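You operate a simulated robot arm through the tools that you are given. There is no shell and no other tool. Be economical: measure what you need, move in short steps, check, and stop when the job is done.

The job below is to be done with a simulated two-armed robot. You get a single attempt, and the scene is never put back.

JOB
Push the green cupboard door shut. Turn the target knob to 500 g. Turn the blue thread knob to 6. Press the weigh button three times. Open the red drawer, take the green net from the top shelf of the sack rack and put it in the inside of the red drawer, then shut the drawer. Take the purple net from the top shelf of the sack rack and leave it on the top of the scale plate. Put the thin white cone on the top of the cupboard away on the middle board of the side shelves. Put the red net from the top of the steel table on the middle of the packing bench. Take the cream thread cone on the pump end of the packing bench and put it away on the top of the crate table. Put the small green sack marked "potatoes" from the pump end of the packing bench on the middle of the packing bench. Pick up the green paper sack with one hand, pass it to the other hand and put it on the lower shelf of the steel table. Put the red thread cone from the top of the strap table on the top of the steel table and the blue thread cone on the pump end of the packing bench. Any order will do. Set down upright: purple net, thin white cone, cream thread cone, green paper sack, thread cone.

It is judged by the outcome, as a careful person would: the job done as asked, and still so three seconds after it is handed in. It fails if anything else is knocked over, pushed out of place, dropped, spilled or broken.

ROBOT AND FRAMES
Two 6-joint arms with two-finger parallel grippers on one trunk, on a base that drives. Base frame: it is fixed to the floor where the robot stands at the start and does not move with it; the origin is under the middle of the robot, x ahead of it, y to its left, z up. Lengths are in mm, angles in degrees, forces in N, time in s.
The left shoulder is at the start at [80, 216, 1581], the right one opposite. With the tool pointing down near the work surface each hand reaches from about 100 to 600 mm from the robot's upright axis, wherever it stands, measured 20 degrees to its own side. Places, roughly: blue thread knob [-2300, 1600, 1500]; cream thread cone (15x15x20 cm) [-6000, -1600, 1000]; green cupboard door [500, -100, 400]; green net [500, 3500, 750]; green paper sack [-8000, -250, 750]; inside of the red drawer [300, 2300, 300]; lower shelf of the steel table [-5400, -100, 300]; middle board of the side shelves (25x40 cm) [-1880, 1780, 460]; middle of the packing bench [-5300, -2300, 900]; pump end of the packing bench [-6100, -1700, 900]; purple net [0, 3750, 750]; red drawer [200, 2300, 400]; red net [-5500, -250, 750]; small green sack [-5750, -1750, 1000]; steel table [-5400, -100, 700]; target knob [-1800, 3400, 1400]; thin white cone [750, -250, 1000]; thread cone [-7250, -750, 1000]; top of the crate table [-8100, -300, 800]; top of the scale plate [500, 2700, 1000]; weigh button [500, 2900, 1000]. Payload 3.43 kg a hand.
Tool frame (each hand has its own): the origin (TCP) lies between the finger pads and is the grasp point; the fingertips stand 30 mm ahead of it; z points along the fingers, y is the line along which they close. The gripper opens to 94 mm. The fingers are 28 mm wide and 10 mm thick; the gripper's body (50 by 96 mm) begins 55 mm behind the TCP.
Orientation is told as [roll, pitch, yaw] about the base's x, y, z axes, in that order, counted from this pose: with the fingers straight down and closing along the base's y, the tool's x points along the base's -x, its y along +y and its z along -z.

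CONTROLS
- The arms move only by the tool nudge_tool. It takes "left_deltas", "right_deltas" or both (then of equal length, played together; a hand with none holds still); each is a list of rows, each an object of numbers (a shift or turn left out is 0, a gripper value left out holds the last): "gripper": the gripper command, from -1 (shut) to 1 (fully open), values between in proportion; "dx", "dy", "dz": the shift along the tool's x, y, z in mm; "ax", "ay", "az": the turn, a rotation vector about the tool's x, y, z in degrees. In form: [{"gripper": .., "dx": .., "dy": .., "dz": .., "ax": .., "ay": .., "az": ..}, ...]. A call has 1 to 10 rows; each row shifts and turns the commanded pose from where the row before left it, along the tool's axes as they then stand. A row lasts 0.2 s, in which the tool goes at most 50 mm and 8.6 degrees; a call with a longer step from one row to the next is refused whole, and so is a gripper value outside its range. A pose out of reach is approached as far as the arm can. The call stops where the force on the tool passes 40 N (or 10 N more than at its start, if that is more) or the arm is blocked; 0.2 s more then pass. The fingers move at their own pace (about 72 mm/s each) and stop on an object; they squeeze with about 37 N. The grip force told is the motor's: it shows also when the fingers shut on nothing. Time passes only in rows, and 0.2 s behind the last, so rows that do not move let the fingers close. It gives the time, the measured TCP pose, the force on the tool (base axes), the opening and the grip force at its end, in the units of the frame above (readings bear some noise), with the torque about the TCP (base axes, N m) and any sound that the robot's microphone picked up.
- Cameras (640 x 400 px; columns grow to the right, rows downward): "scene" is now at [90.9, 9.9, 1719.5]; the picture's right is [0.15, -0.99, 0.00], its down [-0.88, -0.14, -0.45] and it looks along [0.44, 0.07, -0.89] (base axes); focal length 291 px, centre (320, 200). "left" rides on the left gripper at [76, -14, -102] in its tool frame; the picture's right is [0.18, 0.98, 0.00], its down [-0.75, 0.14, -0.64] and it looks along [-0.63, 0.12, 0.77] (tool axes); focal length 243 px, centre (320, 200). "right" rides on the right gripper at [76, 14, -103] in its tool frame; the picture's right is [-0.18, 0.98, 0.00], its down [-0.75, -0.14, -0.64] and it looks along [-0.63, -0.12, 0.77] (tool axes); focal length 243 px, centre (320, 200). There is no depth. A picture from a camera that has moved, and an enlarged one, comes with that camera's place and axes in the base frame and with its lens.
- get_image(camera): a new picture of that camera. No time passes.
- lift_body(by): slides the trunk up (or, below 0, down) by that many mm; the arms and the scene camera ride with it, the base frame stays. It gives what a move gives, with no picture.
- base_move(legs): drives the robot by 1 to 6 legs, each [ahead, left, turn to the left] in mm, mm and degrees, along the robot's own axes; the way and the turn of a leg run together, so that a leg with both is an arc; at most 1500 mm and 180 degrees a leg. The arms and the cameras ride along, it lands a little off, and it stops where it bumps. It gives what a move gives.
- turn_head(pan, tilt): turns the head with the scene camera to pan (to the left, within 86 degrees either way) and tilt (down, from -29 to 69), counted from straight ahead of the robot. It gives what a move gives.
- close_up(camera, box): a new picture of the part [left, top, right, bottom] of that camera's present view, enlarged. No time passes.
- finish_job(): hands the job in; it is judged then, once.

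Work in short steps. Places have to be worked out from the pictures, the camera data and where the tool is seen: move nearer, look again, correct. Check each grasp and each placing, and mend what went wrong. You have 577 turns and 370 pictures in all, those below and enlarged ones among them. Open the grippers and draw the arms clear of the work before you hand the job in, unless the task says otherwise.

The tools are called after "Call:" by a JSON object that holds its "op" and its "data". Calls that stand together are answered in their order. nudge_tool: Moves the arms, as the interface text tells. Its arguments: {"type":"object","properties":{"left_deltas":{"type":"array"},"right_deltas":{"type":"array"}},"required":[]} The other tools are called the same way: lift_body (by) slides the trunk up or down; base_move (legs) drives the base; turn_head (pan, tilt) turns the head that bears the scene camera; get_image (camera) takes a picture; close_up (camera, box) takes an enlarged picture of a part of a camera's view; finish_job () hands the job in.

At the start:

```text
clock: 0.0
left_eef_pos: [629.8, 203.3, 1100.9]
left_tool_rot: [-0.1, 0.0, 0.0]
left_force: [0.3, 0.0, -0.9]
left_torque: [0.01, -0.01, 0.01]
left_grip_width: 94.1
left_grasp_force: 0.1
right_eef_pos: [426.0, -176.9, 1000.3]
right_tool_rot: [0.0, 0.0, 0.0]
right_force: [-0.2, 0.5, -0.2]
right_torque: [-0.02, -0.02, 0.0]
right_grip_width: 93.9
right_grasp_force: 0.0
trunk travel left (down, up): [-811.0, 29.0]
robot x, y, heading: [3.0, 2.2, -0.0]
head pan, tilt: [8.8, 63.4]
```

scene: 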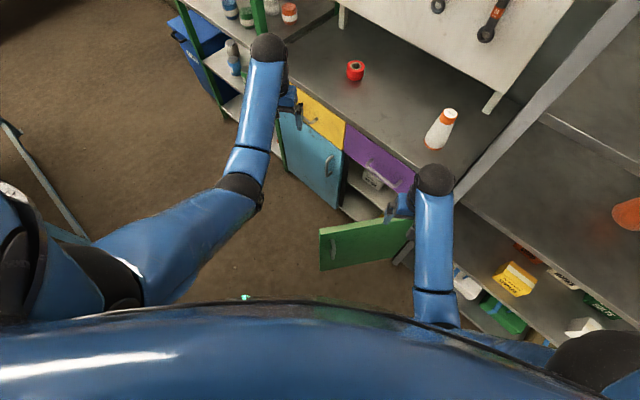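
right: 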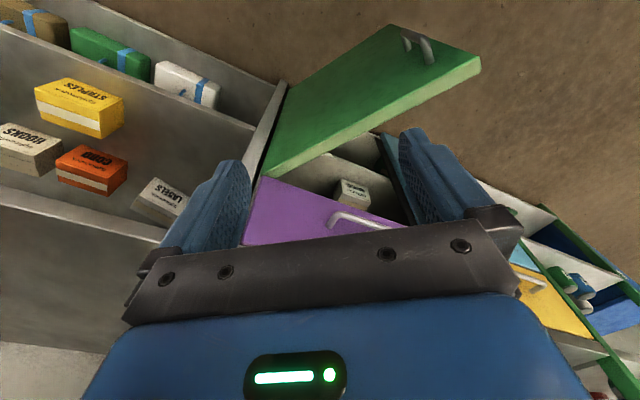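
left: 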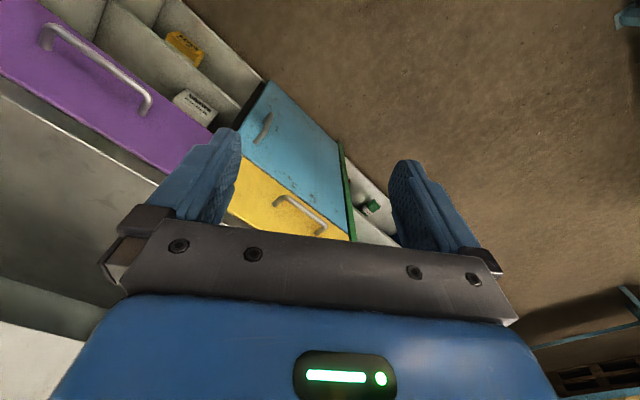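

I begin by looking around with the head, ahead first.

Call:
{"op": "turn_head", "data": {"pan": 0, "tilt": 35}}

Call:
{"op": "get_image", "data": {"camera": "scene"}}

Call:
{"op": "turn_head", "data": {"pan": 75, "tilt": 20}}

Call:
{"op": "get_image", "data": {"camera": "scene"}}

```text
clock: 0.9
left_eef_pos: [631.1, 203.3, 1101.3]
left_tool_rot: [0.0, -0.1, -0.1]
left_force: [-0.1, -0.8, -0.6]
left_torque: [0.04, 0.02, -0.02]
left_grip_width: 94.1
left_grasp_force: 0.1
right_eef_pos: [424.2, -174.9, 999.6]
right_tool_rot: [0.0, 0.0, 0.1]
right_force: [0.0, -1.3, -0.1]
right_torque: [-0.01, -0.01, 0.01]
right_grip_width: 93.9
right_grasp_force: 0.0
trunk travel left (down, up): [-811.0, 29.0]
robot x, y, heading: [-1.2, 2.1, 0.1]
head pan, tilt: [0.0, 35.0]
```

```text
366 pictures are left
camera scene: at [117.3, 0.4, 1757.5], right [0.0, -1.0, 0.0], down [-0.57, 0.0, -0.82], along [0.82, 0.0, -0.57], focal length 291 px, centre (320, 200)
```

scene: 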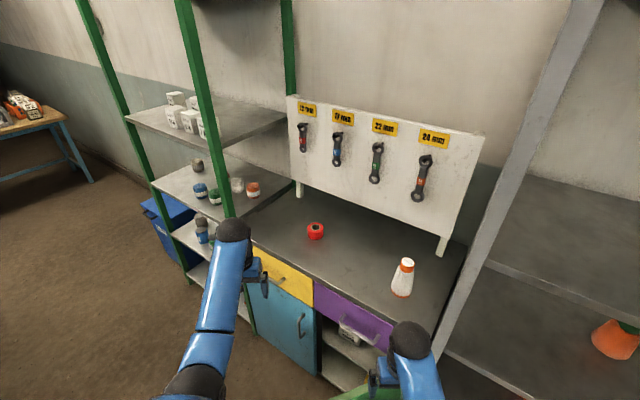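

```text
clock: 2.4
left_eef_pos: [631.3, 202.8, 1102.1]
left_tool_rot: [0.0, 0.0, 0.0]
left_force: [0.4, -0.6, 0.4]
left_torque: [0.01, -0.01, 0.0]
left_grip_width: 94.3
left_grasp_force: 0.0
right_eef_pos: [424.9, -175.8, 998.9]
right_tool_rot: [0.0, 0.1, 0.0]
right_force: [-0.9, -0.3, -0.8]
right_torque: [-0.01, -0.04, -0.03]
right_grip_width: 93.9
right_grasp_force: 0.0
trunk travel left (down, up): [-811.0, 29.0]
robot x, y, heading: [-4.0, -0.3, 0.3]
head pan, tilt: [75.0, 20.0]
```

```text
365 pictures are left
camera scene: at [53.3, 90.3, 1781.4], right [0.97, -0.26, 0.0], down [-0.09, -0.33, -0.94], along [0.24, 0.91, -0.34], focal length 291 px, centre (320, 200)
```

scene: 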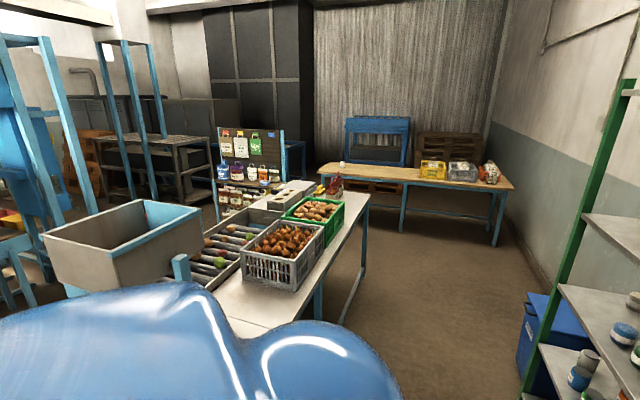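

The door stands open about 50° and hangs from a hinge near [585,-290]; the cupboard front runs diagonally. I draw both hands in and then turn to face the cupboard front.

Call:
{"op": "nudge_tool", "data": {"left_deltas": [{"dx": 50}, {"dx": 50}, {"dx": 50}, {"dx": 50}, {"dx": 50}, {"dx": 50}], "right_deltas": [{"dx": 30, "dz": -20}, {"dx": 30, "dz": -20}, {"dx": 20, "dz": -20}, {"dx": 20, "dz": -20}, {"dx": 0, "dz": -20}, {"dx": 0}]}}

Call:
{"op": "base_move", "data": {"legs": [[0, 0, -36]]}}

Call:
{"op": "turn_head", "data": {"pan": 10, "tilt": 50}}

Call:
{"op": "get_image", "data": {"camera": "scene"}}

```text
clock: 3.8
left_eef_pos: [368.8, 200.5, 1012.4]
left_tool_rot: [-0.1, -0.3, 0.0]
left_force: [0.0, 0.1, 0.1]
left_torque: [0.01, -0.02, 0.01]
left_grip_width: 94.0
left_grasp_force: 0.2
left hand out of reach, approached as far as the arm can: row 1, 2, 3, 4, 5
right_eef_pos: [314.2, -177.3, 1019.1]
right_tool_rot: [-0.1, -0.4, -0.1]
right_force: [0.0, -0.5, 0.2]
right_torque: [0.03, -0.01, 0.0]
right_grip_width: 94.0
right_grasp_force: 0.2
right hand out of reach, approached as far as the arm can: row 1, 2, 3, 4, 5
trunk travel left (down, up): [-811.0, 29.0]
robot x, y, heading: [0.6, 0.6, 0.1]
head pan, tilt: [75.0, 20.0]
```

```text
clock: 5.9
left_eef_pos: [417.2, -61.2, 1013.1]
left_tool_rot: [0.0, -0.2, -37.0]
left_force: [-0.4, 0.4, -0.6]
left_torque: [-0.02, -0.01, 0.04]
left_grip_width: 93.9
left_grasp_force: 0.1
right_eef_pos: [145.9, -330.5, 1019.0]
right_tool_rot: [0.0, -0.3, -36.9]
right_force: [-0.2, -0.2, -0.9]
right_torque: [0.0, 0.0, 0.03]
right_grip_width: 94.1
right_grasp_force: 0.1
trunk travel left (down, up): [-811.0, 29.0]
robot x, y, heading: [-0.6, 0.0, -36.7]
head pan, tilt: [75.0, 20.0]
```

```text
clock: 7.3
left_eef_pos: [417.6, -62.3, 1013.2]
left_tool_rot: [-0.1, -0.2, -36.9]
left_force: [0.7, 0.3, 0.2]
left_torque: [0.01, 0.02, 0.01]
left_grip_width: 94.2
left_grasp_force: 0.1
right_eef_pos: [146.1, -331.6, 1017.9]
right_tool_rot: [0.0, -0.3, -36.9]
right_force: [-0.2, 0.6, -0.2]
right_torque: [0.0, 0.01, -0.04]
right_grip_width: 94.1
right_grasp_force: 0.0
trunk travel left (down, up): [-811.0, 29.0]
robot x, y, heading: [0.4, 1.5, -36.8]
head pan, tilt: [10.0, 50.0]
```

```text
364 pictures are left
camera scene: at [91.6, -52.5, 1735.9], right [-0.45, -0.89, 0.0], down [-0.68, 0.35, -0.64], along [0.57, -0.29, -0.77], focal length 291 px, centre (320, 200)
```

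scene: 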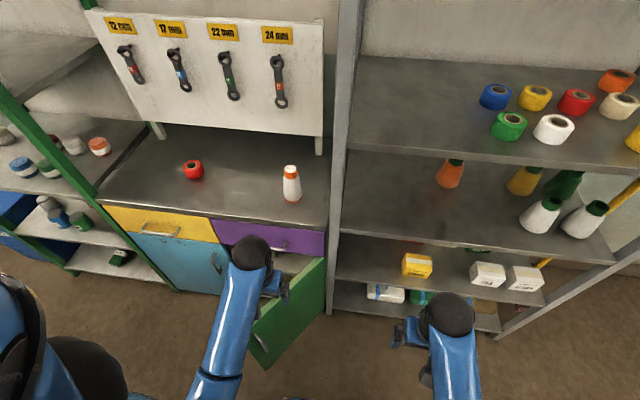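

The hinge is at about [578,-315] and the free edge at about [500,0]. The left hand is in front of the door's outer face, so I lower the trunk to bring it to the door's height.

Call:
{"op": "nudge_tool", "data": {"left_deltas": [{"gripper": -1}, {"gripper": -1}, {"gripper": -1}, {"gripper": -1}]}}

Call:
{"op": "lift_body", "data": {"by": -450}}

Call:
{"op": "get_image", "data": {"camera": "scene"}}

Call:
{"op": "get_image", "data": {"camera": "left"}}

```text
clock: 8.3
left_eef_pos: [417.9, -61.6, 1012.7]
left_tool_rot: [-0.1, -0.2, -36.8]
left_force: [-0.5, -0.3, 0.4]
left_torque: [0.0, 0.01, -0.02]
left_grip_width: 0.1
left_grasp_force: 32.8
right_eef_pos: [146.7, -332.7, 1019.5]
right_tool_rot: [0.1, -0.3, -37.0]
right_force: [0.0, 0.1, -0.4]
right_torque: [0.0, 0.01, 0.04]
right_grip_width: 94.0
right_grasp_force: 0.0
trunk travel left (down, up): [-811.0, 29.0]
robot x, y, heading: [2.9, -1.0, -36.8]
head pan, tilt: [10.0, 50.0]
```

```text
refused: -450 is not a number from -400 to 400
```

```text
363 pictures are left
camera scene: at [91.6, -52.6, 1735.9], right [-0.45, -0.89, 0.0], down [-0.68, 0.35, -0.64], along [0.57, -0.29, -0.77], focal length 291 px, centre (320, 200)
```

scene: 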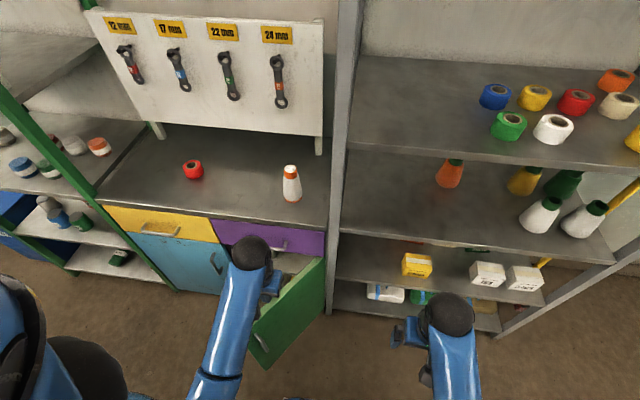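

```text
362 pictures are left
camera left: at [348.0, -26.7, 1115.3], right [0.44, 0.9, 0.0], down [0.69, -0.34, 0.65], along [0.58, -0.29, -0.76], focal length 243 px, centre (320, 200)
```

left: 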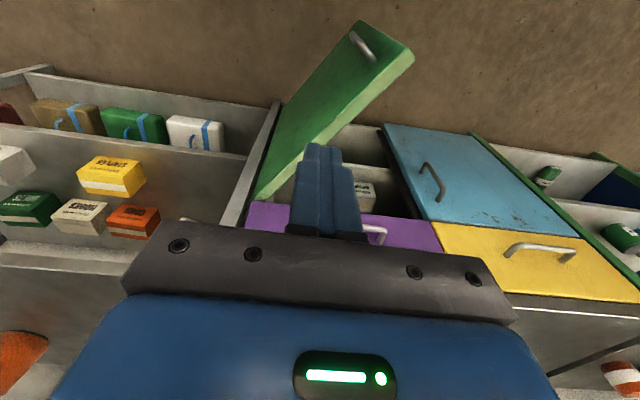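

The lift takes at most 400 per call; I lower by 400 and look.

Call:
{"op": "lift_body", "data": {"by": -400}}

Call:
{"op": "get_image", "data": {"camera": "scene"}}

Call:
{"op": "get_image", "data": {"camera": "left"}}

```text
clock: 12.1
left_eef_pos: [417.0, -61.1, 612.8]
left_tool_rot: [-0.1, -0.2, -36.9]
left_force: [0.4, -1.7, -0.2]
left_torque: [-0.02, 0.02, -0.02]
left_grip_width: 0.0
left_grasp_force: 32.6
right_eef_pos: [147.2, -331.3, 618.6]
right_tool_rot: [0.0, -0.3, -36.9]
right_force: [-0.6, 0.0, -0.1]
right_torque: [0.03, -0.01, -0.02]
right_grip_width: 93.7
right_grasp_force: 0.1
trunk travel left (down, up): [-411.0, 429.0]
robot x, y, heading: [-1.1, -0.7, -36.7]
head pan, tilt: [10.0, 50.0]
```

```text
361 pictures are left
camera scene: at [91.5, -52.5, 1335.9], right [-0.45, -0.89, 0.0], down [-0.68, 0.35, -0.64], along [0.57, -0.29, -0.77], focal length 291 px, centre (320, 200)
```

scene: 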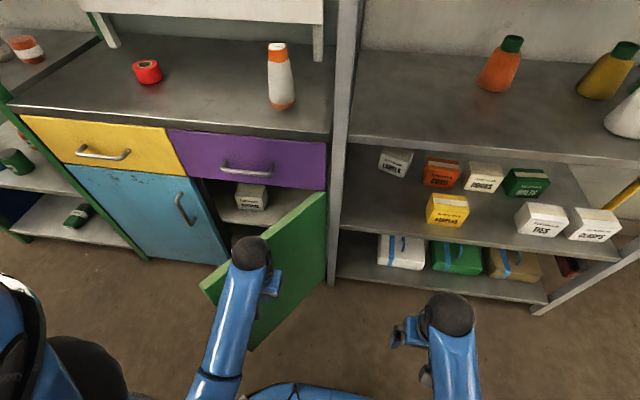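

```text
360 pictures are left
camera left: at [347.9, -26.7, 715.4], right [0.44, 0.9, 0.0], down [0.69, -0.34, 0.65], along [0.58, -0.29, -0.76], focal length 243 px, centre (320, 200)
```

left: 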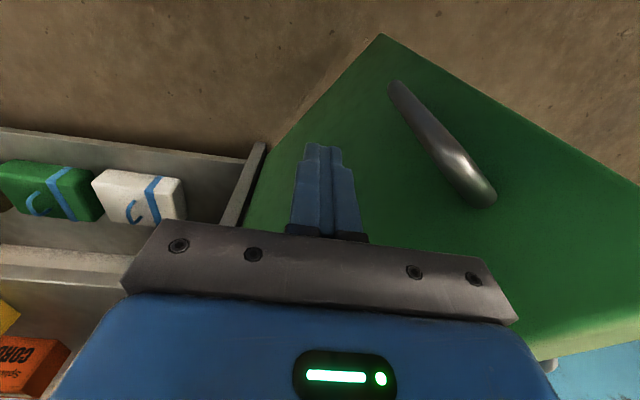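

The hand is in front of the door's face, between handle and hinge. I push forward.

Call:
{"op": "nudge_tool", "data": {"left_deltas": [{"dx": -25, "dz": 20}, {"dx": -25, "dz": 20}, {"dx": -25, "dy": 8}, {"dx": -25, "dy": 8}, {"dx": -25, "dy": 8}, {"dx": -25, "dy": 8}, {"dx": -25, "dy": 8}, {"dx": -25, "dy": 8}]}}

Call:
{"op": "get_image", "data": {"camera": "scene"}}

```text
clock: 13.9
left_eef_pos: [606.2, -143.1, 572.2]
left_tool_rot: [0.0, -0.2, -37.0]
left_force: [-0.2, -0.8, -0.7]
left_torque: [-0.01, 0.0, 0.03]
left_grip_width: 0.0
left_grasp_force: 32.7
right_eef_pos: [147.1, -331.8, 618.9]
right_tool_rot: [0.0, -0.2, -36.9]
right_force: [0.0, -0.3, -0.2]
right_torque: [0.03, 0.0, 0.01]
right_grip_width: 94.1
right_grasp_force: 0.1
trunk travel left (down, up): [-411.0, 429.0]
robot x, y, heading: [-1.0, -0.3, -36.8]
head pan, tilt: [10.0, 50.0]
```

```text
359 pictures are left
camera scene: at [92.3, -53.0, 1335.7], right [-0.45, -0.89, 0.0], down [-0.68, 0.35, -0.64], along [0.57, -0.29, -0.77], focal length 291 px, centre (320, 200)
```

scene: 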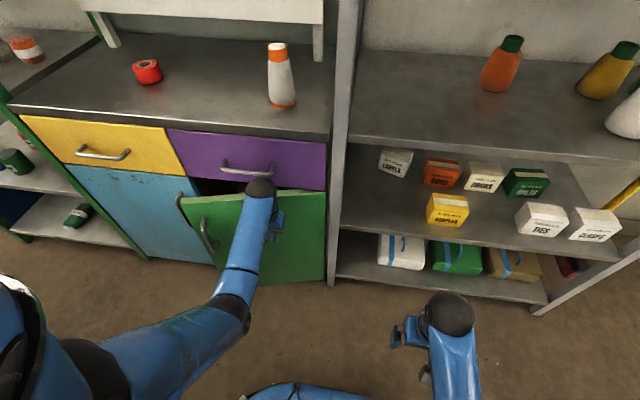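

The door swings well; I keep pushing.

Call:
{"op": "nudge_tool", "data": {"left_deltas": [{"dx": -20}, {"dx": -20}, {"dx": -20}, {"dx": -20}]}}

Call:
{"op": "get_image", "data": {"camera": "scene"}}

```text
clock: 15.1
left_eef_pos: [655.2, -113.1, 581.4]
left_tool_rot: [0.3, -1.1, -33.1]
left_force: [0.1, 0.8, -0.5]
left_torque: [0.01, -0.01, 0.01]
left_grip_width: 0.0
left_grasp_force: 32.9
right_eef_pos: [138.3, -287.3, 621.6]
right_tool_rot: [0.3, -0.9, -33.4]
right_force: [-0.2, -0.9, -0.5]
right_torque: [0.06, -0.02, -0.02]
right_grip_width: 93.8
right_grasp_force: 0.1
trunk travel left (down, up): [-411.0, 429.0]
robot x, y, heading: [-25.7, 35.8, -33.4]
head pan, tilt: [10.0, 50.0]
stopped in row 4 (left hand): the arm was blocked; the commanded pose is now the measured one
```

```text
358 pictures are left
camera scene: at [59.3, -10.1, 1337.5], right [-0.4, -0.92, 0.0], down [-0.7, 0.3, -0.65], along [0.6, -0.26, -0.76], focal length 291 px, centre (320, 200)
```

scene: 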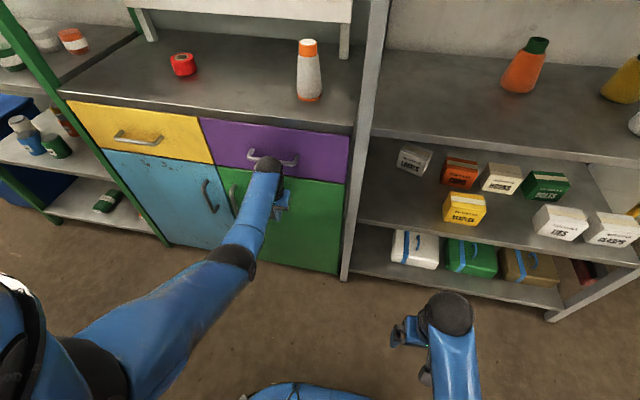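

The door looks shut (the base was pushed back a bit). I back the hand off and check.

Call:
{"op": "nudge_tool", "data": {"left_deltas": [{"dx": 40}, {"dx": 50}, {"dx": 50}, {"dx": 50}]}}

Call:
{"op": "close_up", "data": {"camera": "scene", "box": [40, 0, 400, 300]}}

```text
clock: 16.1
left_eef_pos: [500.6, -14.5, 573.9]
left_tool_rot: [0.1, -0.5, -33.6]
left_force: [-0.1, 0.5, 0.0]
left_torque: [0.01, 0.01, 0.01]
left_grip_width: 0.0
left_grasp_force: 33.1
right_eef_pos: [142.5, -289.9, 619.2]
right_tool_rot: [0.1, -0.4, -33.7]
right_force: [0.0, 0.1, 0.2]
right_torque: [-0.03, 0.02, -0.01]
right_grip_width: 94.1
right_grasp_force: 0.1
trunk travel left (down, up): [-411.0, 429.0]
robot x, y, heading: [-20.4, 32.7, -33.6]
head pan, tilt: [10.0, 50.0]
```

```text
1.33 times, centred on (220, 150) of scene
camera zoom: at [71.1, -13.8, 1336.1], right [-0.4, -0.92, 0.0], down [-0.7, 0.31, -0.64], along [0.59, -0.26, -0.76], focal length 387 px, centre (453, 267)
```

zoom: 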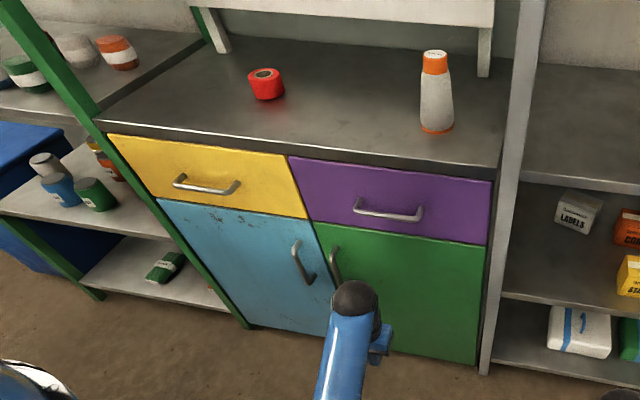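

The green door is flush. The white cone stands at about [747,-271], foot z≈910, top ≈1065. I raise the trunk and the left hand, open it, then drive nearer.

Call:
{"op": "lift_body", "data": {"by": 400}}

Call:
{"op": "nudge_tool", "data": {"left_deltas": [{"gripper": 1, "dz": -45}, {"dz": -45}, {"dz": -45}, {"dx": 40}, {"dx": 40}]}}

Call:
{"op": "base_move", "data": {"legs": [[200, 0, 0]]}}

Call:
{"op": "turn_head", "data": {"pan": 10, "tilt": 50}}

Call:
{"op": "get_image", "data": {"camera": "scene"}}

```text
clock: 20.0
left_eef_pos: [502.9, -15.6, 973.0]
left_tool_rot: [0.0, -0.4, -33.6]
left_force: [-0.3, 1.2, 0.0]
left_torque: [-0.01, -0.02, -0.01]
left_grip_width: 0.0
left_grasp_force: 33.0
right_eef_pos: [143.9, -290.7, 1019.3]
right_tool_rot: [0.0, -0.3, -33.6]
right_force: [-0.1, 0.8, 0.5]
right_torque: [0.03, 0.01, -0.01]
right_grip_width: 94.2
right_grasp_force: 0.2
trunk travel left (down, up): [-811.0, 29.0]
robot x, y, heading: [-18.5, 33.3, -33.6]
head pan, tilt: [10.0, 50.0]
```

```text
clock: 21.2
left_eef_pos: [444.4, 23.6, 1015.9]
left_tool_rot: [0.1, -0.8, -33.6]
left_force: [0.1, 0.3, -0.1]
left_torque: [-0.01, -0.01, 0.03]
left_grip_width: 94.0
left_grasp_force: 0.1
left hand out of reach, approached as far as the arm can: row 2, 3, 4, 5
right_eef_pos: [141.6, -290.1, 1019.3]
right_tool_rot: [0.1, -0.5, -33.6]
right_force: [-0.2, -0.6, -0.1]
right_torque: [-0.01, -0.05, 0.0]
right_grip_width: 94.0
right_grasp_force: 0.1
trunk travel left (down, up): [-811.0, 29.0]
robot x, y, heading: [-22.1, 34.4, -33.9]
head pan, tilt: [10.0, 50.0]
```

```text
clock: 22.8
left_eef_pos: [609.0, -84.8, 1015.6]
left_tool_rot: [0.1, -0.8, -33.5]
left_force: [-0.2, 0.4, -0.1]
left_torque: [-0.02, -0.01, 0.02]
left_grip_width: 93.6
left_grasp_force: 0.1
right_eef_pos: [307.1, -397.2, 1020.1]
right_tool_rot: [0.2, -0.6, -33.5]
right_force: [0.3, 1.4, 0.2]
right_torque: [0.03, -0.02, -0.02]
right_grip_width: 93.9
right_grasp_force: 0.1
trunk travel left (down, up): [-811.0, 29.0]
robot x, y, heading: [146.2, -80.4, -33.5]
head pan, tilt: [10.0, 50.0]
```

```text
clock: 23.4
left_eef_pos: [610.2, -86.7, 1014.9]
left_tool_rot: [0.1, -0.7, -33.4]
left_force: [-0.4, -1.5, -0.7]
left_torque: [-0.03, -0.05, -0.03]
left_grip_width: 93.9
left_grasp_force: 0.1
right_eef_pos: [309.0, -397.5, 1018.2]
right_tool_rot: [0.3, -0.4, -33.4]
right_force: [-0.8, -0.4, 0.3]
right_torque: [0.02, 0.01, 0.01]
right_grip_width: 94.0
right_grasp_force: 0.0
trunk travel left (down, up): [-811.0, 29.0]
robot x, y, heading: [141.6, -81.7, -33.5]
head pan, tilt: [10.0, 50.0]
```

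```text
356 pictures are left
camera scene: at [236.0, -122.9, 1736.1], right [-0.4, -0.92, 0.0], down [-0.7, 0.3, -0.64], along [0.59, -0.26, -0.76], focal length 291 px, centre (320, 200)
```

scene: 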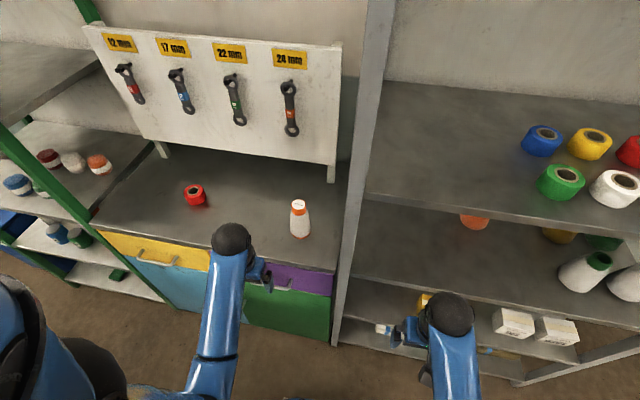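

The hand at this height can slide over the cone with the fingers either side. I first line it up sideways and raise it, then look with the left camera.

Call:
{"op": "nudge_tool", "data": {"left_deltas": [{"dy": -40, "dx": -20, "dz": -5}, {"dy": -38, "dx": -20, "dz": -10}, {"dx": -20, "dz": -10}]}}

Call:
{"op": "get_image", "data": {"camera": "left"}}

```text
clock: 24.1
left_eef_pos: [621.1, -187.2, 1022.5]
left_tool_rot: [0.0, -0.7, -33.5]
left_force: [0.1, -0.1, -0.1]
left_torque: [0.0, 0.0, -0.03]
left_grip_width: 94.3
left_grasp_force: 0.0
left hand out of reach, approached as far as the arm can: row 1, 2, 3
right_eef_pos: [311.1, -399.2, 1018.9]
right_tool_rot: [0.1, -0.3, -33.5]
right_force: [-0.4, -0.1, -0.2]
right_torque: [-0.02, 0.0, 0.0]
right_grip_width: 93.8
right_grasp_force: 0.1
trunk travel left (down, up): [-811.0, 29.0]
robot x, y, heading: [145.0, -75.8, -33.2]
head pan, tilt: [10.0, 50.0]
```

```text
355 pictures are left
camera left: at [548.7, -156.3, 1125.0], right [0.39, 0.92, 0.0], down [0.7, -0.29, 0.65], along [0.6, -0.25, -0.76], focal length 243 px, centre (320, 200)
```

left: 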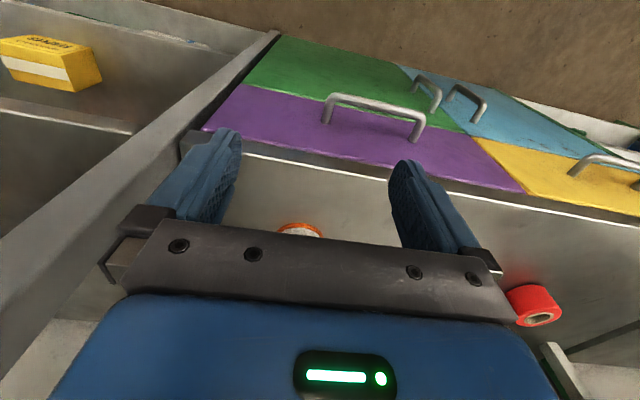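

The cone is laterally aligned. I go forward while rising.

Call:
{"op": "nudge_tool", "data": {"left_deltas": [{"dx": -25, "dz": -20}, {"dx": -25, "dz": -20}, {"dx": -25, "dz": -20}, {"dx": -15, "dz": -20}, {"dz": -10}]}}

Call:
{"op": "get_image", "data": {"camera": "left"}}

Call:
{"op": "get_image", "data": {"camera": "scene"}}

```text
clock: 25.4
left_eef_pos: [711.2, -251.3, 1066.6]
left_tool_rot: [0.1, -0.7, -33.3]
left_force: [0.2, 0.0, 0.0]
left_torque: [-0.01, 0.0, 0.03]
left_grip_width: 93.7
left_grasp_force: 0.2
left hand out of reach, approached as far as the arm can: row 1, 2, 3, 4, 5
right_eef_pos: [309.4, -399.1, 1018.1]
right_tool_rot: [0.1, -0.3, -33.5]
right_force: [0.5, -0.3, 1.0]
right_torque: [0.01, -0.02, 0.0]
right_grip_width: 93.9
right_grasp_force: 0.1
trunk travel left (down, up): [-811.0, 29.0]
robot x, y, heading: [142.3, -80.0, -33.6]
head pan, tilt: [10.0, 50.0]
```

```text
354 pictures are left
camera left: at [640.4, -219.4, 1168.7], right [0.39, 0.92, 0.0], down [0.7, -0.29, 0.65], along [0.6, -0.25, -0.76], focal length 243 px, centre (320, 200)
```

left: 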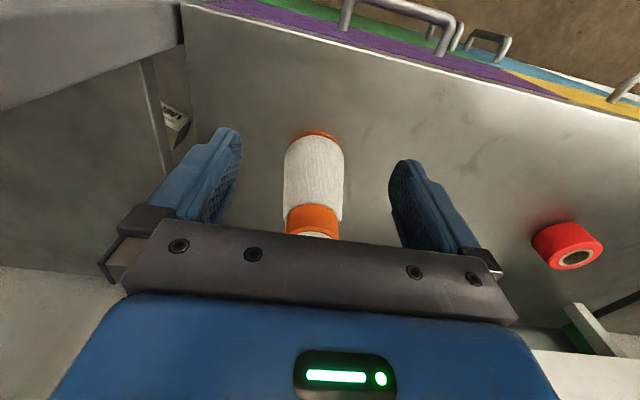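

```text
353 pictures are left
camera scene: at [238.7, -124.9, 1735.8], right [-0.4, -0.92, 0.0], down [-0.7, 0.31, -0.64], along [0.59, -0.26, -0.77], focal length 291 px, centre (320, 200)
```

scene: 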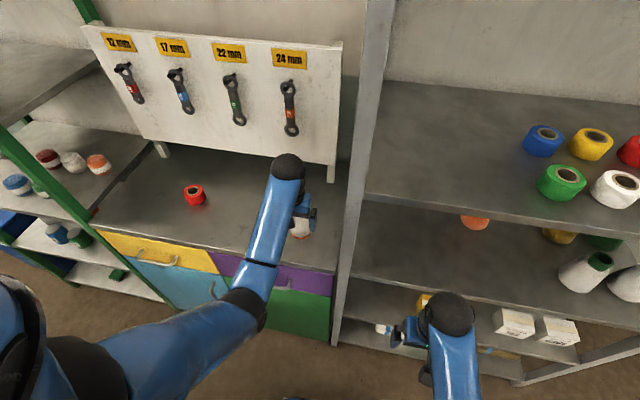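

The cone's axis is at about [779,-286], top ≈1060. I move 74 forward, then descend to TCP z≈1020.

Call:
{"op": "nudge_tool", "data": {"left_deltas": [{"dx": -37, "dy": 2}, {"dx": -37, "dy": 2}, {"dz": 0}]}}

Call:
{"op": "get_image", "data": {"camera": "left"}}

```text
clock: 26.1
left_eef_pos: [777.2, -287.0, 1067.1]
left_tool_rot: [0.1, -0.6, -33.5]
left_force: [0.6, -0.1, 0.2]
left_torque: [0.02, -0.02, 0.0]
left_grip_width: 94.0
left_grasp_force: 0.0
right_eef_pos: [311.1, -398.6, 1019.2]
right_tool_rot: [0.1, -0.3, -33.4]
right_force: [0.0, 0.1, -0.4]
right_torque: [0.01, 0.0, -0.01]
right_grip_width: 93.8
right_grasp_force: 0.0
trunk travel left (down, up): [-811.0, 29.0]
robot x, y, heading: [140.0, -79.4, -33.4]
head pan, tilt: [10.0, 50.0]
```

```text
352 pictures are left
camera left: at [704.7, -255.1, 1168.5], right [0.39, 0.92, 0.0], down [0.7, -0.29, 0.65], along [0.6, -0.25, -0.76], focal length 243 px, centre (320, 200)
```

left: 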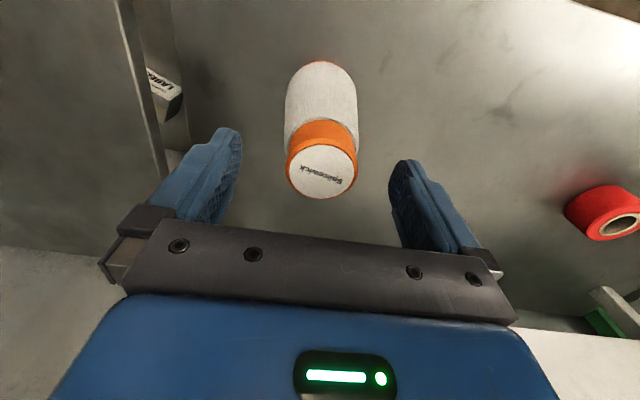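

The cone top is centred under the hand; I descend and close.

Call:
{"op": "nudge_tool", "data": {"left_deltas": [{"dz": 25}, {"dz": 25}, {"gripper": -1}, {"gripper": -1}, {"gripper": -1}]}}

Call:
{"op": "get_image", "data": {"camera": "left"}}

```text
clock: 27.4
left_eef_pos: [776.3, -288.7, 1016.9]
left_tool_rot: [0.1, -0.6, -33.4]
left_force: [-0.2, 0.0, -0.1]
left_torque: [-0.01, 0.05, -0.02]
left_grip_width: 58.1
left_grasp_force: 37.5
right_eef_pos: [310.0, -399.7, 1018.9]
right_tool_rot: [0.2, -0.3, -33.5]
right_force: [-0.2, 0.7, -0.2]
right_torque: [-0.05, 0.01, 0.01]
right_grip_width: 93.7
right_grasp_force: 0.1
trunk travel left (down, up): [-811.0, 29.0]
robot x, y, heading: [145.9, -77.0, -33.4]
head pan, tilt: [10.0, 50.0]
```

```text
351 pictures are left
camera left: at [704.4, -256.6, 1119.3], right [0.39, 0.92, 0.0], down [0.7, -0.29, 0.65], along [0.6, -0.25, -0.76], focal length 243 px, centre (320, 200)
```

left: 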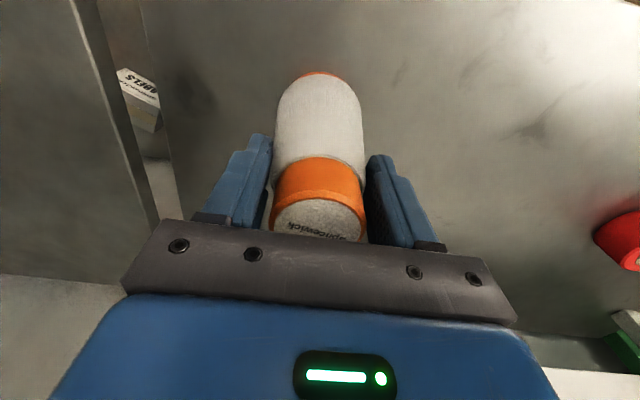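

Gripped at 58 mm. I lift it and look.

Call:
{"op": "nudge_tool", "data": {"left_deltas": [{"dz": -20}, {"dz": -20}, {"dz": -20}, {"dz": -10}]}}

Call:
{"op": "get_image", "data": {"camera": "left"}}

```text
clock: 28.4
left_eef_pos: [776.3, -287.9, 1086.7]
left_tool_rot: [0.1, -0.5, -33.4]
left_force: [0.2, -0.2, -0.9]
left_torque: [0.01, 0.02, -0.04]
left_grip_width: 57.9
left_grasp_force: 37.1
right_eef_pos: [311.1, -400.3, 1019.5]
right_tool_rot: [0.0, -0.1, -33.5]
right_force: [0.0, 0.8, -0.1]
right_torque: [0.03, -0.03, 0.01]
right_grip_width: 94.2
right_grasp_force: 0.0
trunk travel left (down, up): [-811.0, 29.0]
robot x, y, heading: [139.4, -74.1, -33.4]
head pan, tilt: [10.0, 50.0]
```

```text
350 pictures are left
camera left: at [704.8, -255.7, 1189.3], right [0.39, 0.92, 0.0], down [0.7, -0.29, 0.65], along [0.6, -0.25, -0.76], focal length 243 px, centre (320, 200)
```

left: 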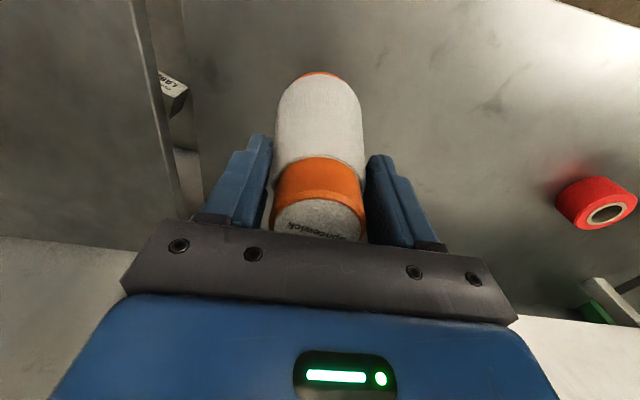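

The cone is held well. I back away from the cupboard and look around for the route.

Call:
{"op": "base_move", "data": {"legs": [[-400, 0, 0]]}}

Call:
{"op": "nudge_tool", "data": {"left_deltas": [{"dx": 40}, {"dx": 40}, {"dx": 40}, {"dx": 40}, {"dx": 30}]}}

Call:
{"op": "base_move", "data": {"legs": [[0, 0, 124]]}}

Call:
{"op": "turn_head", "data": {"pan": 0, "tilt": 25}}

Call:
{"op": "get_image", "data": {"camera": "scene"}}

Call:
{"op": "turn_head", "data": {"pan": 70, "tilt": 25}}

Call:
{"op": "get_image", "data": {"camera": "scene"}}

```text
clock: 30.7
left_eef_pos: [528.9, -125.3, 1087.4]
left_tool_rot: [0.0, -0.5, -33.5]
left_force: [0.1, 0.1, -0.8]
left_torque: [0.02, 0.03, 0.01]
left_grip_width: 58.0
left_grasp_force: 36.9
right_eef_pos: [63.9, -238.6, 1018.7]
right_tool_rot: [0.0, -0.2, -33.6]
right_force: [-0.4, -0.4, 0.3]
right_torque: [0.02, 0.05, 0.01]
right_grip_width: 93.9
right_grasp_force: 0.1
trunk travel left (down, up): [-811.0, 29.0]
robot x, y, heading: [-102.3, 81.1, -33.4]
head pan, tilt: [10.0, 50.0]
stopped in leg 1: the robot was blocked; the commanded pose is now the measured one
```

```text
clock: 31.9
left_eef_pos: [384.7, -36.5, 1030.4]
left_tool_rot: [0.2, -0.9, -33.4]
left_force: [-0.4, -0.6, -0.8]
left_torque: [0.02, -0.02, 0.02]
left_grip_width: 58.2
left_grasp_force: 37.5
left hand out of reach, approached as far as the arm can: row 2, 3, 4, 5
right_eef_pos: [59.3, -238.2, 1020.7]
right_tool_rot: [0.1, -0.5, -33.5]
right_force: [0.0, 0.1, 0.1]
right_torque: [-0.01, -0.02, 0.0]
right_grip_width: 93.9
right_grasp_force: 0.0
trunk travel left (down, up): [-811.0, 29.0]
robot x, y, heading: [-104.7, 85.0, -33.5]
head pan, tilt: [10.0, 50.0]
```

```text
clock: 37.4
left_eef_pos: [-260.5, 567.3, 1028.6]
left_tool_rot: [0.0, -0.7, 88.4]
left_force: [1.2, 0.5, -2.0]
left_torque: [-0.01, -0.01, 0.02]
left_grip_width: 58.1
left_grasp_force: 37.0
right_eef_pos: [82.0, 394.8, 1017.3]
right_tool_rot: [0.1, -0.4, 88.3]
right_force: [0.3, 0.5, -0.7]
right_torque: [-0.02, 0.0, 0.0]
right_grip_width: 94.1
right_grasp_force: 0.0
trunk travel left (down, up): [-811.0, 29.0]
robot x, y, heading: [-103.5, 80.5, 88.4]
head pan, tilt: [10.0, 50.0]
```

```text
clock: 38.3
left_eef_pos: [-261.0, 566.5, 1027.9]
left_tool_rot: [0.2, -0.7, 88.5]
left_force: [-0.7, 0.3, -0.6]
left_torque: [-0.01, 0.0, -0.01]
left_grip_width: 57.8
left_grasp_force: 36.6
right_eef_pos: [82.1, 395.1, 1018.9]
right_tool_rot: [0.0, -0.3, 88.3]
right_force: [0.0, 0.5, -0.7]
right_torque: [-0.02, -0.01, 0.02]
right_grip_width: 94.0
right_grasp_force: 0.0
trunk travel left (down, up): [-811.0, 29.0]
robot x, y, heading: [-104.5, 81.1, 88.1]
head pan, tilt: [0.0, 25.0]
```

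```text
349 pictures are left
camera scene: at [-102.5, 206.0, 1773.3], right [1.0, -0.03, 0.0], down [-0.01, -0.42, -0.91], along [0.03, 0.91, -0.42], focal length 291 px, centre (320, 200)
```

scene: 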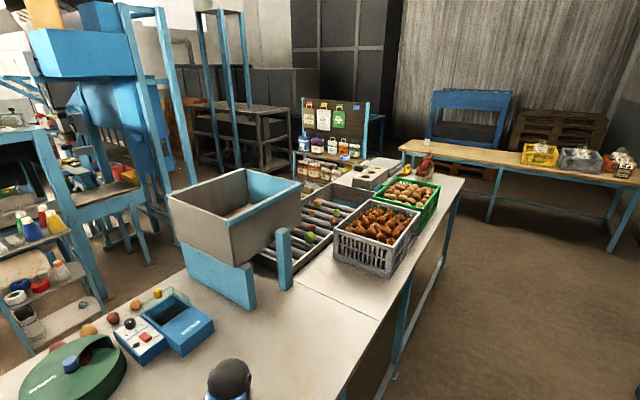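

```text
clock: 39.7
left_eef_pos: [-260.9, 566.0, 1028.9]
left_tool_rot: [0.1, -0.6, 88.5]
left_force: [-0.2, 0.1, -0.7]
left_torque: [-0.01, 0.04, 0.01]
left_grip_width: 57.8
left_grasp_force: 37.1
right_eef_pos: [82.1, 394.2, 1018.8]
right_tool_rot: [0.1, -0.3, 88.2]
right_force: [0.2, 1.0, 0.3]
right_torque: [-0.02, 0.01, -0.01]
right_grip_width: 93.8
right_grasp_force: 0.0
trunk travel left (down, up): [-811.0, 29.0]
robot x, y, heading: [-104.1, 83.6, 88.4]
head pan, tilt: [70.0, 25.0]
```

```text
348 pictures are left
camera scene: at [-190.7, 148.0, 1773.3], right [0.37, 0.93, 0.0], down [0.39, -0.16, -0.91], along [-0.84, 0.34, -0.42], focal length 291 px, centre (320, 200)
```

scene: 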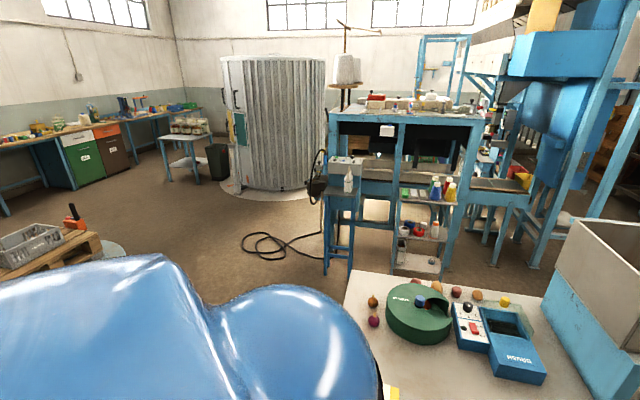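

Something behind stopped the retreat at about [-102,81] (table end, most likely). The side shelves are seen north-west behind the sorting table; I turn to face west and look for the floor route.

Call:
{"op": "base_move", "data": {"legs": [[0, 0, 90]]}}

Call:
{"op": "turn_head", "data": {"pan": 0, "tilt": 40}}

Call:
{"op": "get_image", "data": {"camera": "scene"}}

Call:
{"op": "turn_head", "data": {"pan": -50, "tilt": 45}}

Call:
{"op": "get_image", "data": {"camera": "scene"}}

```text
clock: 43.9
left_eef_pos: [-590.5, -65.6, 1028.0]
left_tool_rot: [0.0, -0.7, 177.5]
left_force: [0.2, 0.8, -0.8]
left_torque: [-0.01, -0.03, -0.01]
left_grip_width: 57.8
left_grasp_force: 36.6
right_eef_pos: [-413.3, 276.1, 1018.6]
right_tool_rot: [0.1, -0.2, 177.4]
right_force: [0.0, 0.2, 0.8]
right_torque: [0.01, 0.01, -0.02]
right_grip_width: 93.9
right_grasp_force: 0.0
trunk travel left (down, up): [-811.0, 29.0]
robot x, y, heading: [-104.5, 86.3, 177.4]
head pan, tilt: [70.0, 25.0]
```

```text
clock: 45.3
left_eef_pos: [-588.7, -66.9, 1028.2]
left_tool_rot: [0.1, -0.7, 177.5]
left_force: [-0.4, 1.1, -1.1]
left_torque: [0.0, -0.01, 0.0]
left_grip_width: 57.8
left_grasp_force: 36.8
right_eef_pos: [-411.9, 273.6, 1018.6]
right_tool_rot: [0.1, -0.3, 177.4]
right_force: [-0.8, -0.1, 0.0]
right_torque: [-0.02, -0.02, 0.01]
right_grip_width: 94.0
right_grasp_force: 0.0
trunk travel left (down, up): [-811.0, 29.0]
robot x, y, heading: [-105.1, 81.1, 177.6]
head pan, tilt: [0.0, 40.0]
```

```text
347 pictures are left
camera scene: at [-221.3, 88.6, 1750.0], right [0.04, 1.0, 0.0], down [0.64, -0.03, -0.77], along [-0.77, 0.03, -0.64], focal length 291 px, centre (320, 200)
```

scene: 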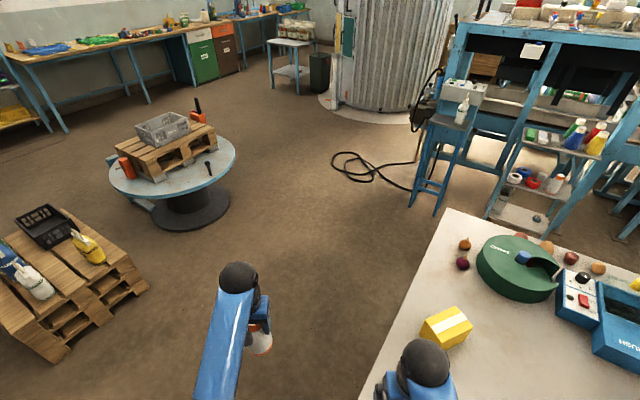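

```text
clock: 46.5
left_eef_pos: [-590.2, -65.4, 1028.3]
left_tool_rot: [0.2, -0.7, 177.5]
left_force: [-0.3, -0.6, -1.1]
left_torque: [0.0, -0.04, -0.01]
left_grip_width: 57.7
left_grasp_force: 37.3
right_eef_pos: [-413.0, 274.2, 1018.3]
right_tool_rot: [0.1, -0.3, 177.3]
right_force: [1.1, 0.3, 0.0]
right_torque: [0.0, 0.04, 0.0]
right_grip_width: 94.1
right_grasp_force: 0.1
trunk travel left (down, up): [-811.0, 29.0]
robot x, y, heading: [-106.9, 85.4, 177.3]
head pan, tilt: [-50.0, 45.0]
```

```text
346 pictures are left
camera scene: at [-185.8, 149.4, 1742.8], right [0.79, 0.61, 0.0], down [0.43, -0.56, -0.71], along [-0.43, 0.56, -0.71], focal length 291 px, centre (320, 200)
```

scene: 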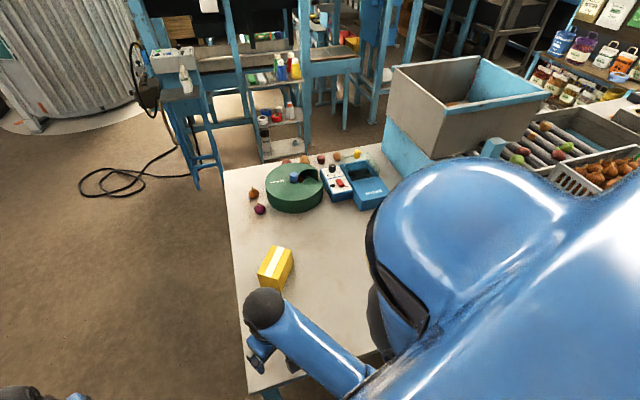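

The table's near corner is about [-468,197] and its west end runs to about [-1277,748]; the shelf front lies around [-1835,1738] facing south-east. A top grasp won't fit under the board above, so I'll set the cone briefly on the table's free end and regrasp it from the side. I drive there.

Call:
{"op": "base_move", "data": {"legs": [[0, 350, 0], [930, 0, 0], [0, 0, -121.5]]}}

Call:
{"op": "turn_head", "data": {"pan": 0, "tilt": 45}}

Call:
{"op": "get_image", "data": {"camera": "scene"}}

```text
clock: 58.2
left_eef_pos: [-934.5, 273.6, 1027.6]
left_tool_rot: [0.0, -0.7, 57.6]
left_force: [0.9, -1.3, -1.1]
left_torque: [0.01, 0.0, -0.01]
left_grip_width: 57.6
left_grasp_force: 37.0
right_eef_pos: [-728.8, -50.2, 1018.7]
right_tool_rot: [0.0, -0.4, 57.5]
right_force: [0.2, 1.1, 0.4]
right_torque: [0.06, -0.01, 0.0]
right_grip_width: 94.1
right_grasp_force: 0.1
trunk travel left (down, up): [-811.0, 29.0]
robot x, y, heading: [-1045.8, -219.7, 57.5]
head pan, tilt: [-50.0, 45.0]
```

```text
clock: 59.4
left_eef_pos: [-935.2, 272.4, 1028.2]
left_tool_rot: [0.0, -0.7, 57.5]
left_force: [0.1, 0.3, -1.8]
left_torque: [-0.02, -0.02, -0.01]
left_grip_width: 57.9
left_grasp_force: 37.6
right_eef_pos: [-728.5, -50.2, 1019.7]
right_tool_rot: [0.0, -0.2, 57.5]
right_force: [0.1, 0.4, -0.1]
right_torque: [-0.05, 0.0, 0.01]
right_grip_width: 94.2
right_grasp_force: 0.1
trunk travel left (down, up): [-811.0, 29.0]
robot x, y, heading: [-1049.5, -221.9, 57.4]
head pan, tilt: [0.0, 45.0]
```

```text
345 pictures are left
camera scene: at [-989.3, -128.1, 1742.7], right [0.84, -0.54, 0.0], down [-0.38, -0.6, -0.71], along [0.38, 0.6, -0.71], focal length 291 px, centre (320, 200)
```

scene: 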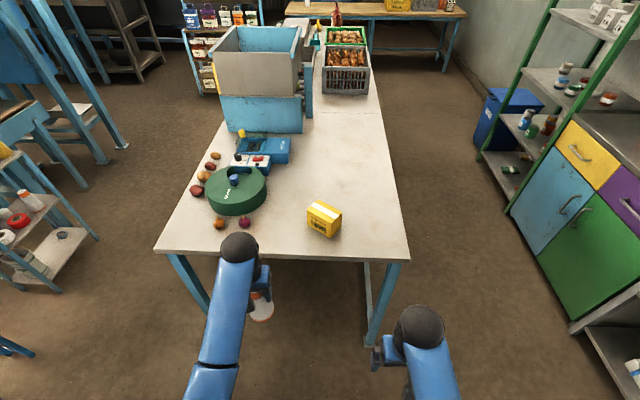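

The table top is at about z=900. The free spot between yellow box and onions is about [-725,526]. I extend and raise the hand, then drive 230 ahead.

Call:
{"op": "nudge_tool", "data": {"left_deltas": [{"dx": -25, "dy": -10, "dz": -10}, {"dx": -25, "dy": -10, "dz": -10}, {"dx": -25, "dy": -10, "dz": -10}, {"dx": -22, "dy": -10, "dz": -15}]}}

Call:
{"op": "base_move", "data": {"legs": [[230, 0, 0]]}}

Call:
{"op": "get_image", "data": {"camera": "scene"}}

Call:
{"op": "get_image", "data": {"camera": "left"}}

```text
clock: 60.4
left_eef_pos: [-848.7, 334.1, 1073.6]
left_tool_rot: [0.1, -0.7, 57.6]
left_force: [0.5, -0.8, -0.6]
left_torque: [0.0, 0.03, 0.0]
left_grip_width: 57.7
left_grasp_force: 36.8
right_eef_pos: [-728.5, -49.5, 1018.3]
right_tool_rot: [0.1, -0.4, 57.5]
right_force: [-0.3, -0.4, 0.6]
right_torque: [0.0, 0.02, 0.01]
right_grip_width: 94.1
right_grasp_force: 0.0
trunk travel left (down, up): [-811.0, 29.0]
robot x, y, heading: [-1047.9, -219.4, 57.5]
head pan, tilt: [0.0, 45.0]
```

```text
clock: 62.1
left_eef_pos: [-728.6, 521.6, 1076.2]
left_tool_rot: [0.0, -1.1, 57.5]
left_force: [-0.3, -0.5, -0.9]
left_torque: [0.01, -0.03, -0.01]
left_grip_width: 57.7
left_grasp_force: 36.9
right_eef_pos: [-607.6, 137.3, 1020.4]
right_tool_rot: [0.0, -0.6, 57.6]
right_force: [-0.2, -0.4, 0.1]
right_torque: [0.01, -0.04, -0.04]
right_grip_width: 93.8
right_grasp_force: 0.0
trunk travel left (down, up): [-811.0, 29.0]
robot x, y, heading: [-922.6, -31.4, 57.6]
head pan, tilt: [0.0, 45.0]
```

```text
344 pictures are left
camera scene: at [-870.5, 58.0, 1743.3], right [0.84, -0.54, 0.0], down [-0.38, -0.59, -0.71], along [0.38, 0.6, -0.7], focal length 291 px, centre (320, 200)
```

scene: 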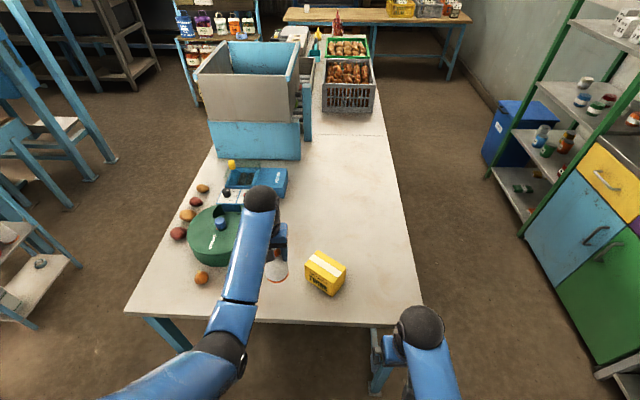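

```text
343 pictures are left
camera left: at [-758.1, 449.8, 1178.2], right [-0.93, 0.37, 0.0], down [0.28, 0.7, 0.66], along [0.25, 0.61, -0.75], focal length 243 px, centre (320, 200)
```

left: 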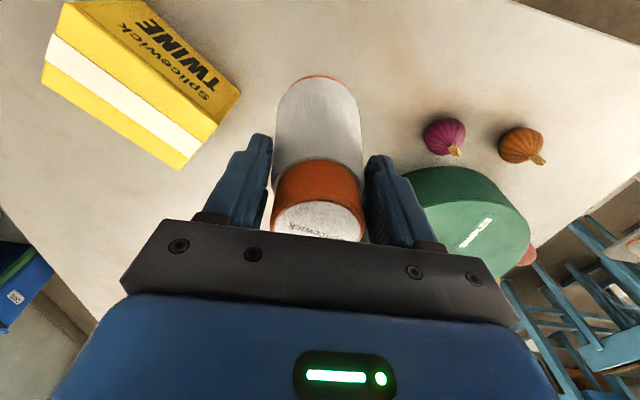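

The spot is clear. I lower gently until contact.

Call:
{"op": "nudge_tool", "data": {"left_deltas": [{"dx": 10, "dz": 20}, {"dx": 10, "dz": 15}, {"dz": 10}, {"dz": 5}, {"dz": 5}, {"dz": 4}]}}

Call:
{"op": "get_image", "data": {"camera": "scene"}}

```text
clock: 63.5
left_eef_pos: [-736.0, 508.7, 1018.8]
left_tool_rot: [0.0, -1.4, 57.6]
left_force: [-0.4, 4.2, 24.7]
left_torque: [0.14, 0.53, -0.14]
left_grip_width: 57.9
left_grasp_force: 37.4
right_eef_pos: [-608.0, 138.2, 1019.8]
right_tool_rot: [0.0, -0.4, 57.5]
right_force: [0.4, 0.3, 0.0]
right_torque: [-0.02, 0.01, 0.01]
right_grip_width: 94.1
right_grasp_force: 0.1
trunk travel left (down, up): [-811.0, 29.0]
robot x, y, heading: [-926.6, -31.9, 57.3]
head pan, tilt: [0.0, 45.0]
```

```text
342 pictures are left
camera scene: at [-868.7, 60.4, 1743.5], right [0.84, -0.54, 0.0], down [-0.38, -0.59, -0.71], along [0.38, 0.6, -0.71], focal length 291 px, centre (320, 200)
```

scene: 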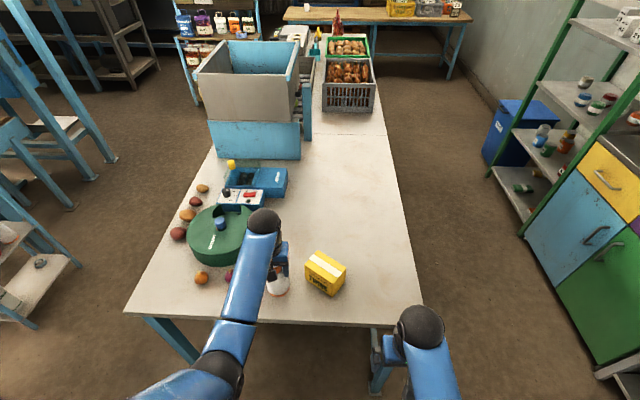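

Contact (25 N). I release and rise clear.

Call:
{"op": "nudge_tool", "data": {"left_deltas": [{"dz": -2, "gripper": 1}, {"gripper": 1}, {"gripper": 1}, {"dz": -20}, {"dz": -20}, {"dz": -15}]}}

Call:
{"op": "get_image", "data": {"camera": "left"}}

```text
clock: 64.9
left_eef_pos: [-734.9, 511.4, 1066.0]
left_tool_rot: [0.0, -0.9, 57.5]
left_force: [-1.4, 0.0, 0.3]
left_torque: [0.0, -0.02, 0.01]
left_grip_width: 93.8
left_grasp_force: 0.1
left hand out of reach, approached as far as the arm can: row 6
right_eef_pos: [-606.7, 140.7, 1018.8]
right_tool_rot: [0.2, -0.2, 57.5]
right_force: [-0.3, 0.6, 0.2]
right_torque: [-0.01, 0.01, 0.01]
right_grip_width: 93.9
right_grasp_force: 0.1
trunk travel left (down, up): [-811.0, 29.0]
robot x, y, heading: [-923.9, -30.7, 57.7]
head pan, tilt: [0.0, 45.0]
```

```text
341 pictures are left
camera left: at [-764.4, 439.1, 1166.7], right [-0.93, 0.37, 0.0], down [0.28, 0.7, 0.65], along [0.24, 0.61, -0.76], focal length 243 px, centre (320, 200)
```

left: 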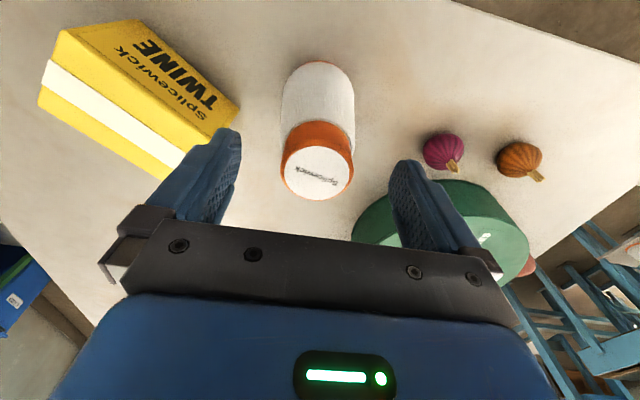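

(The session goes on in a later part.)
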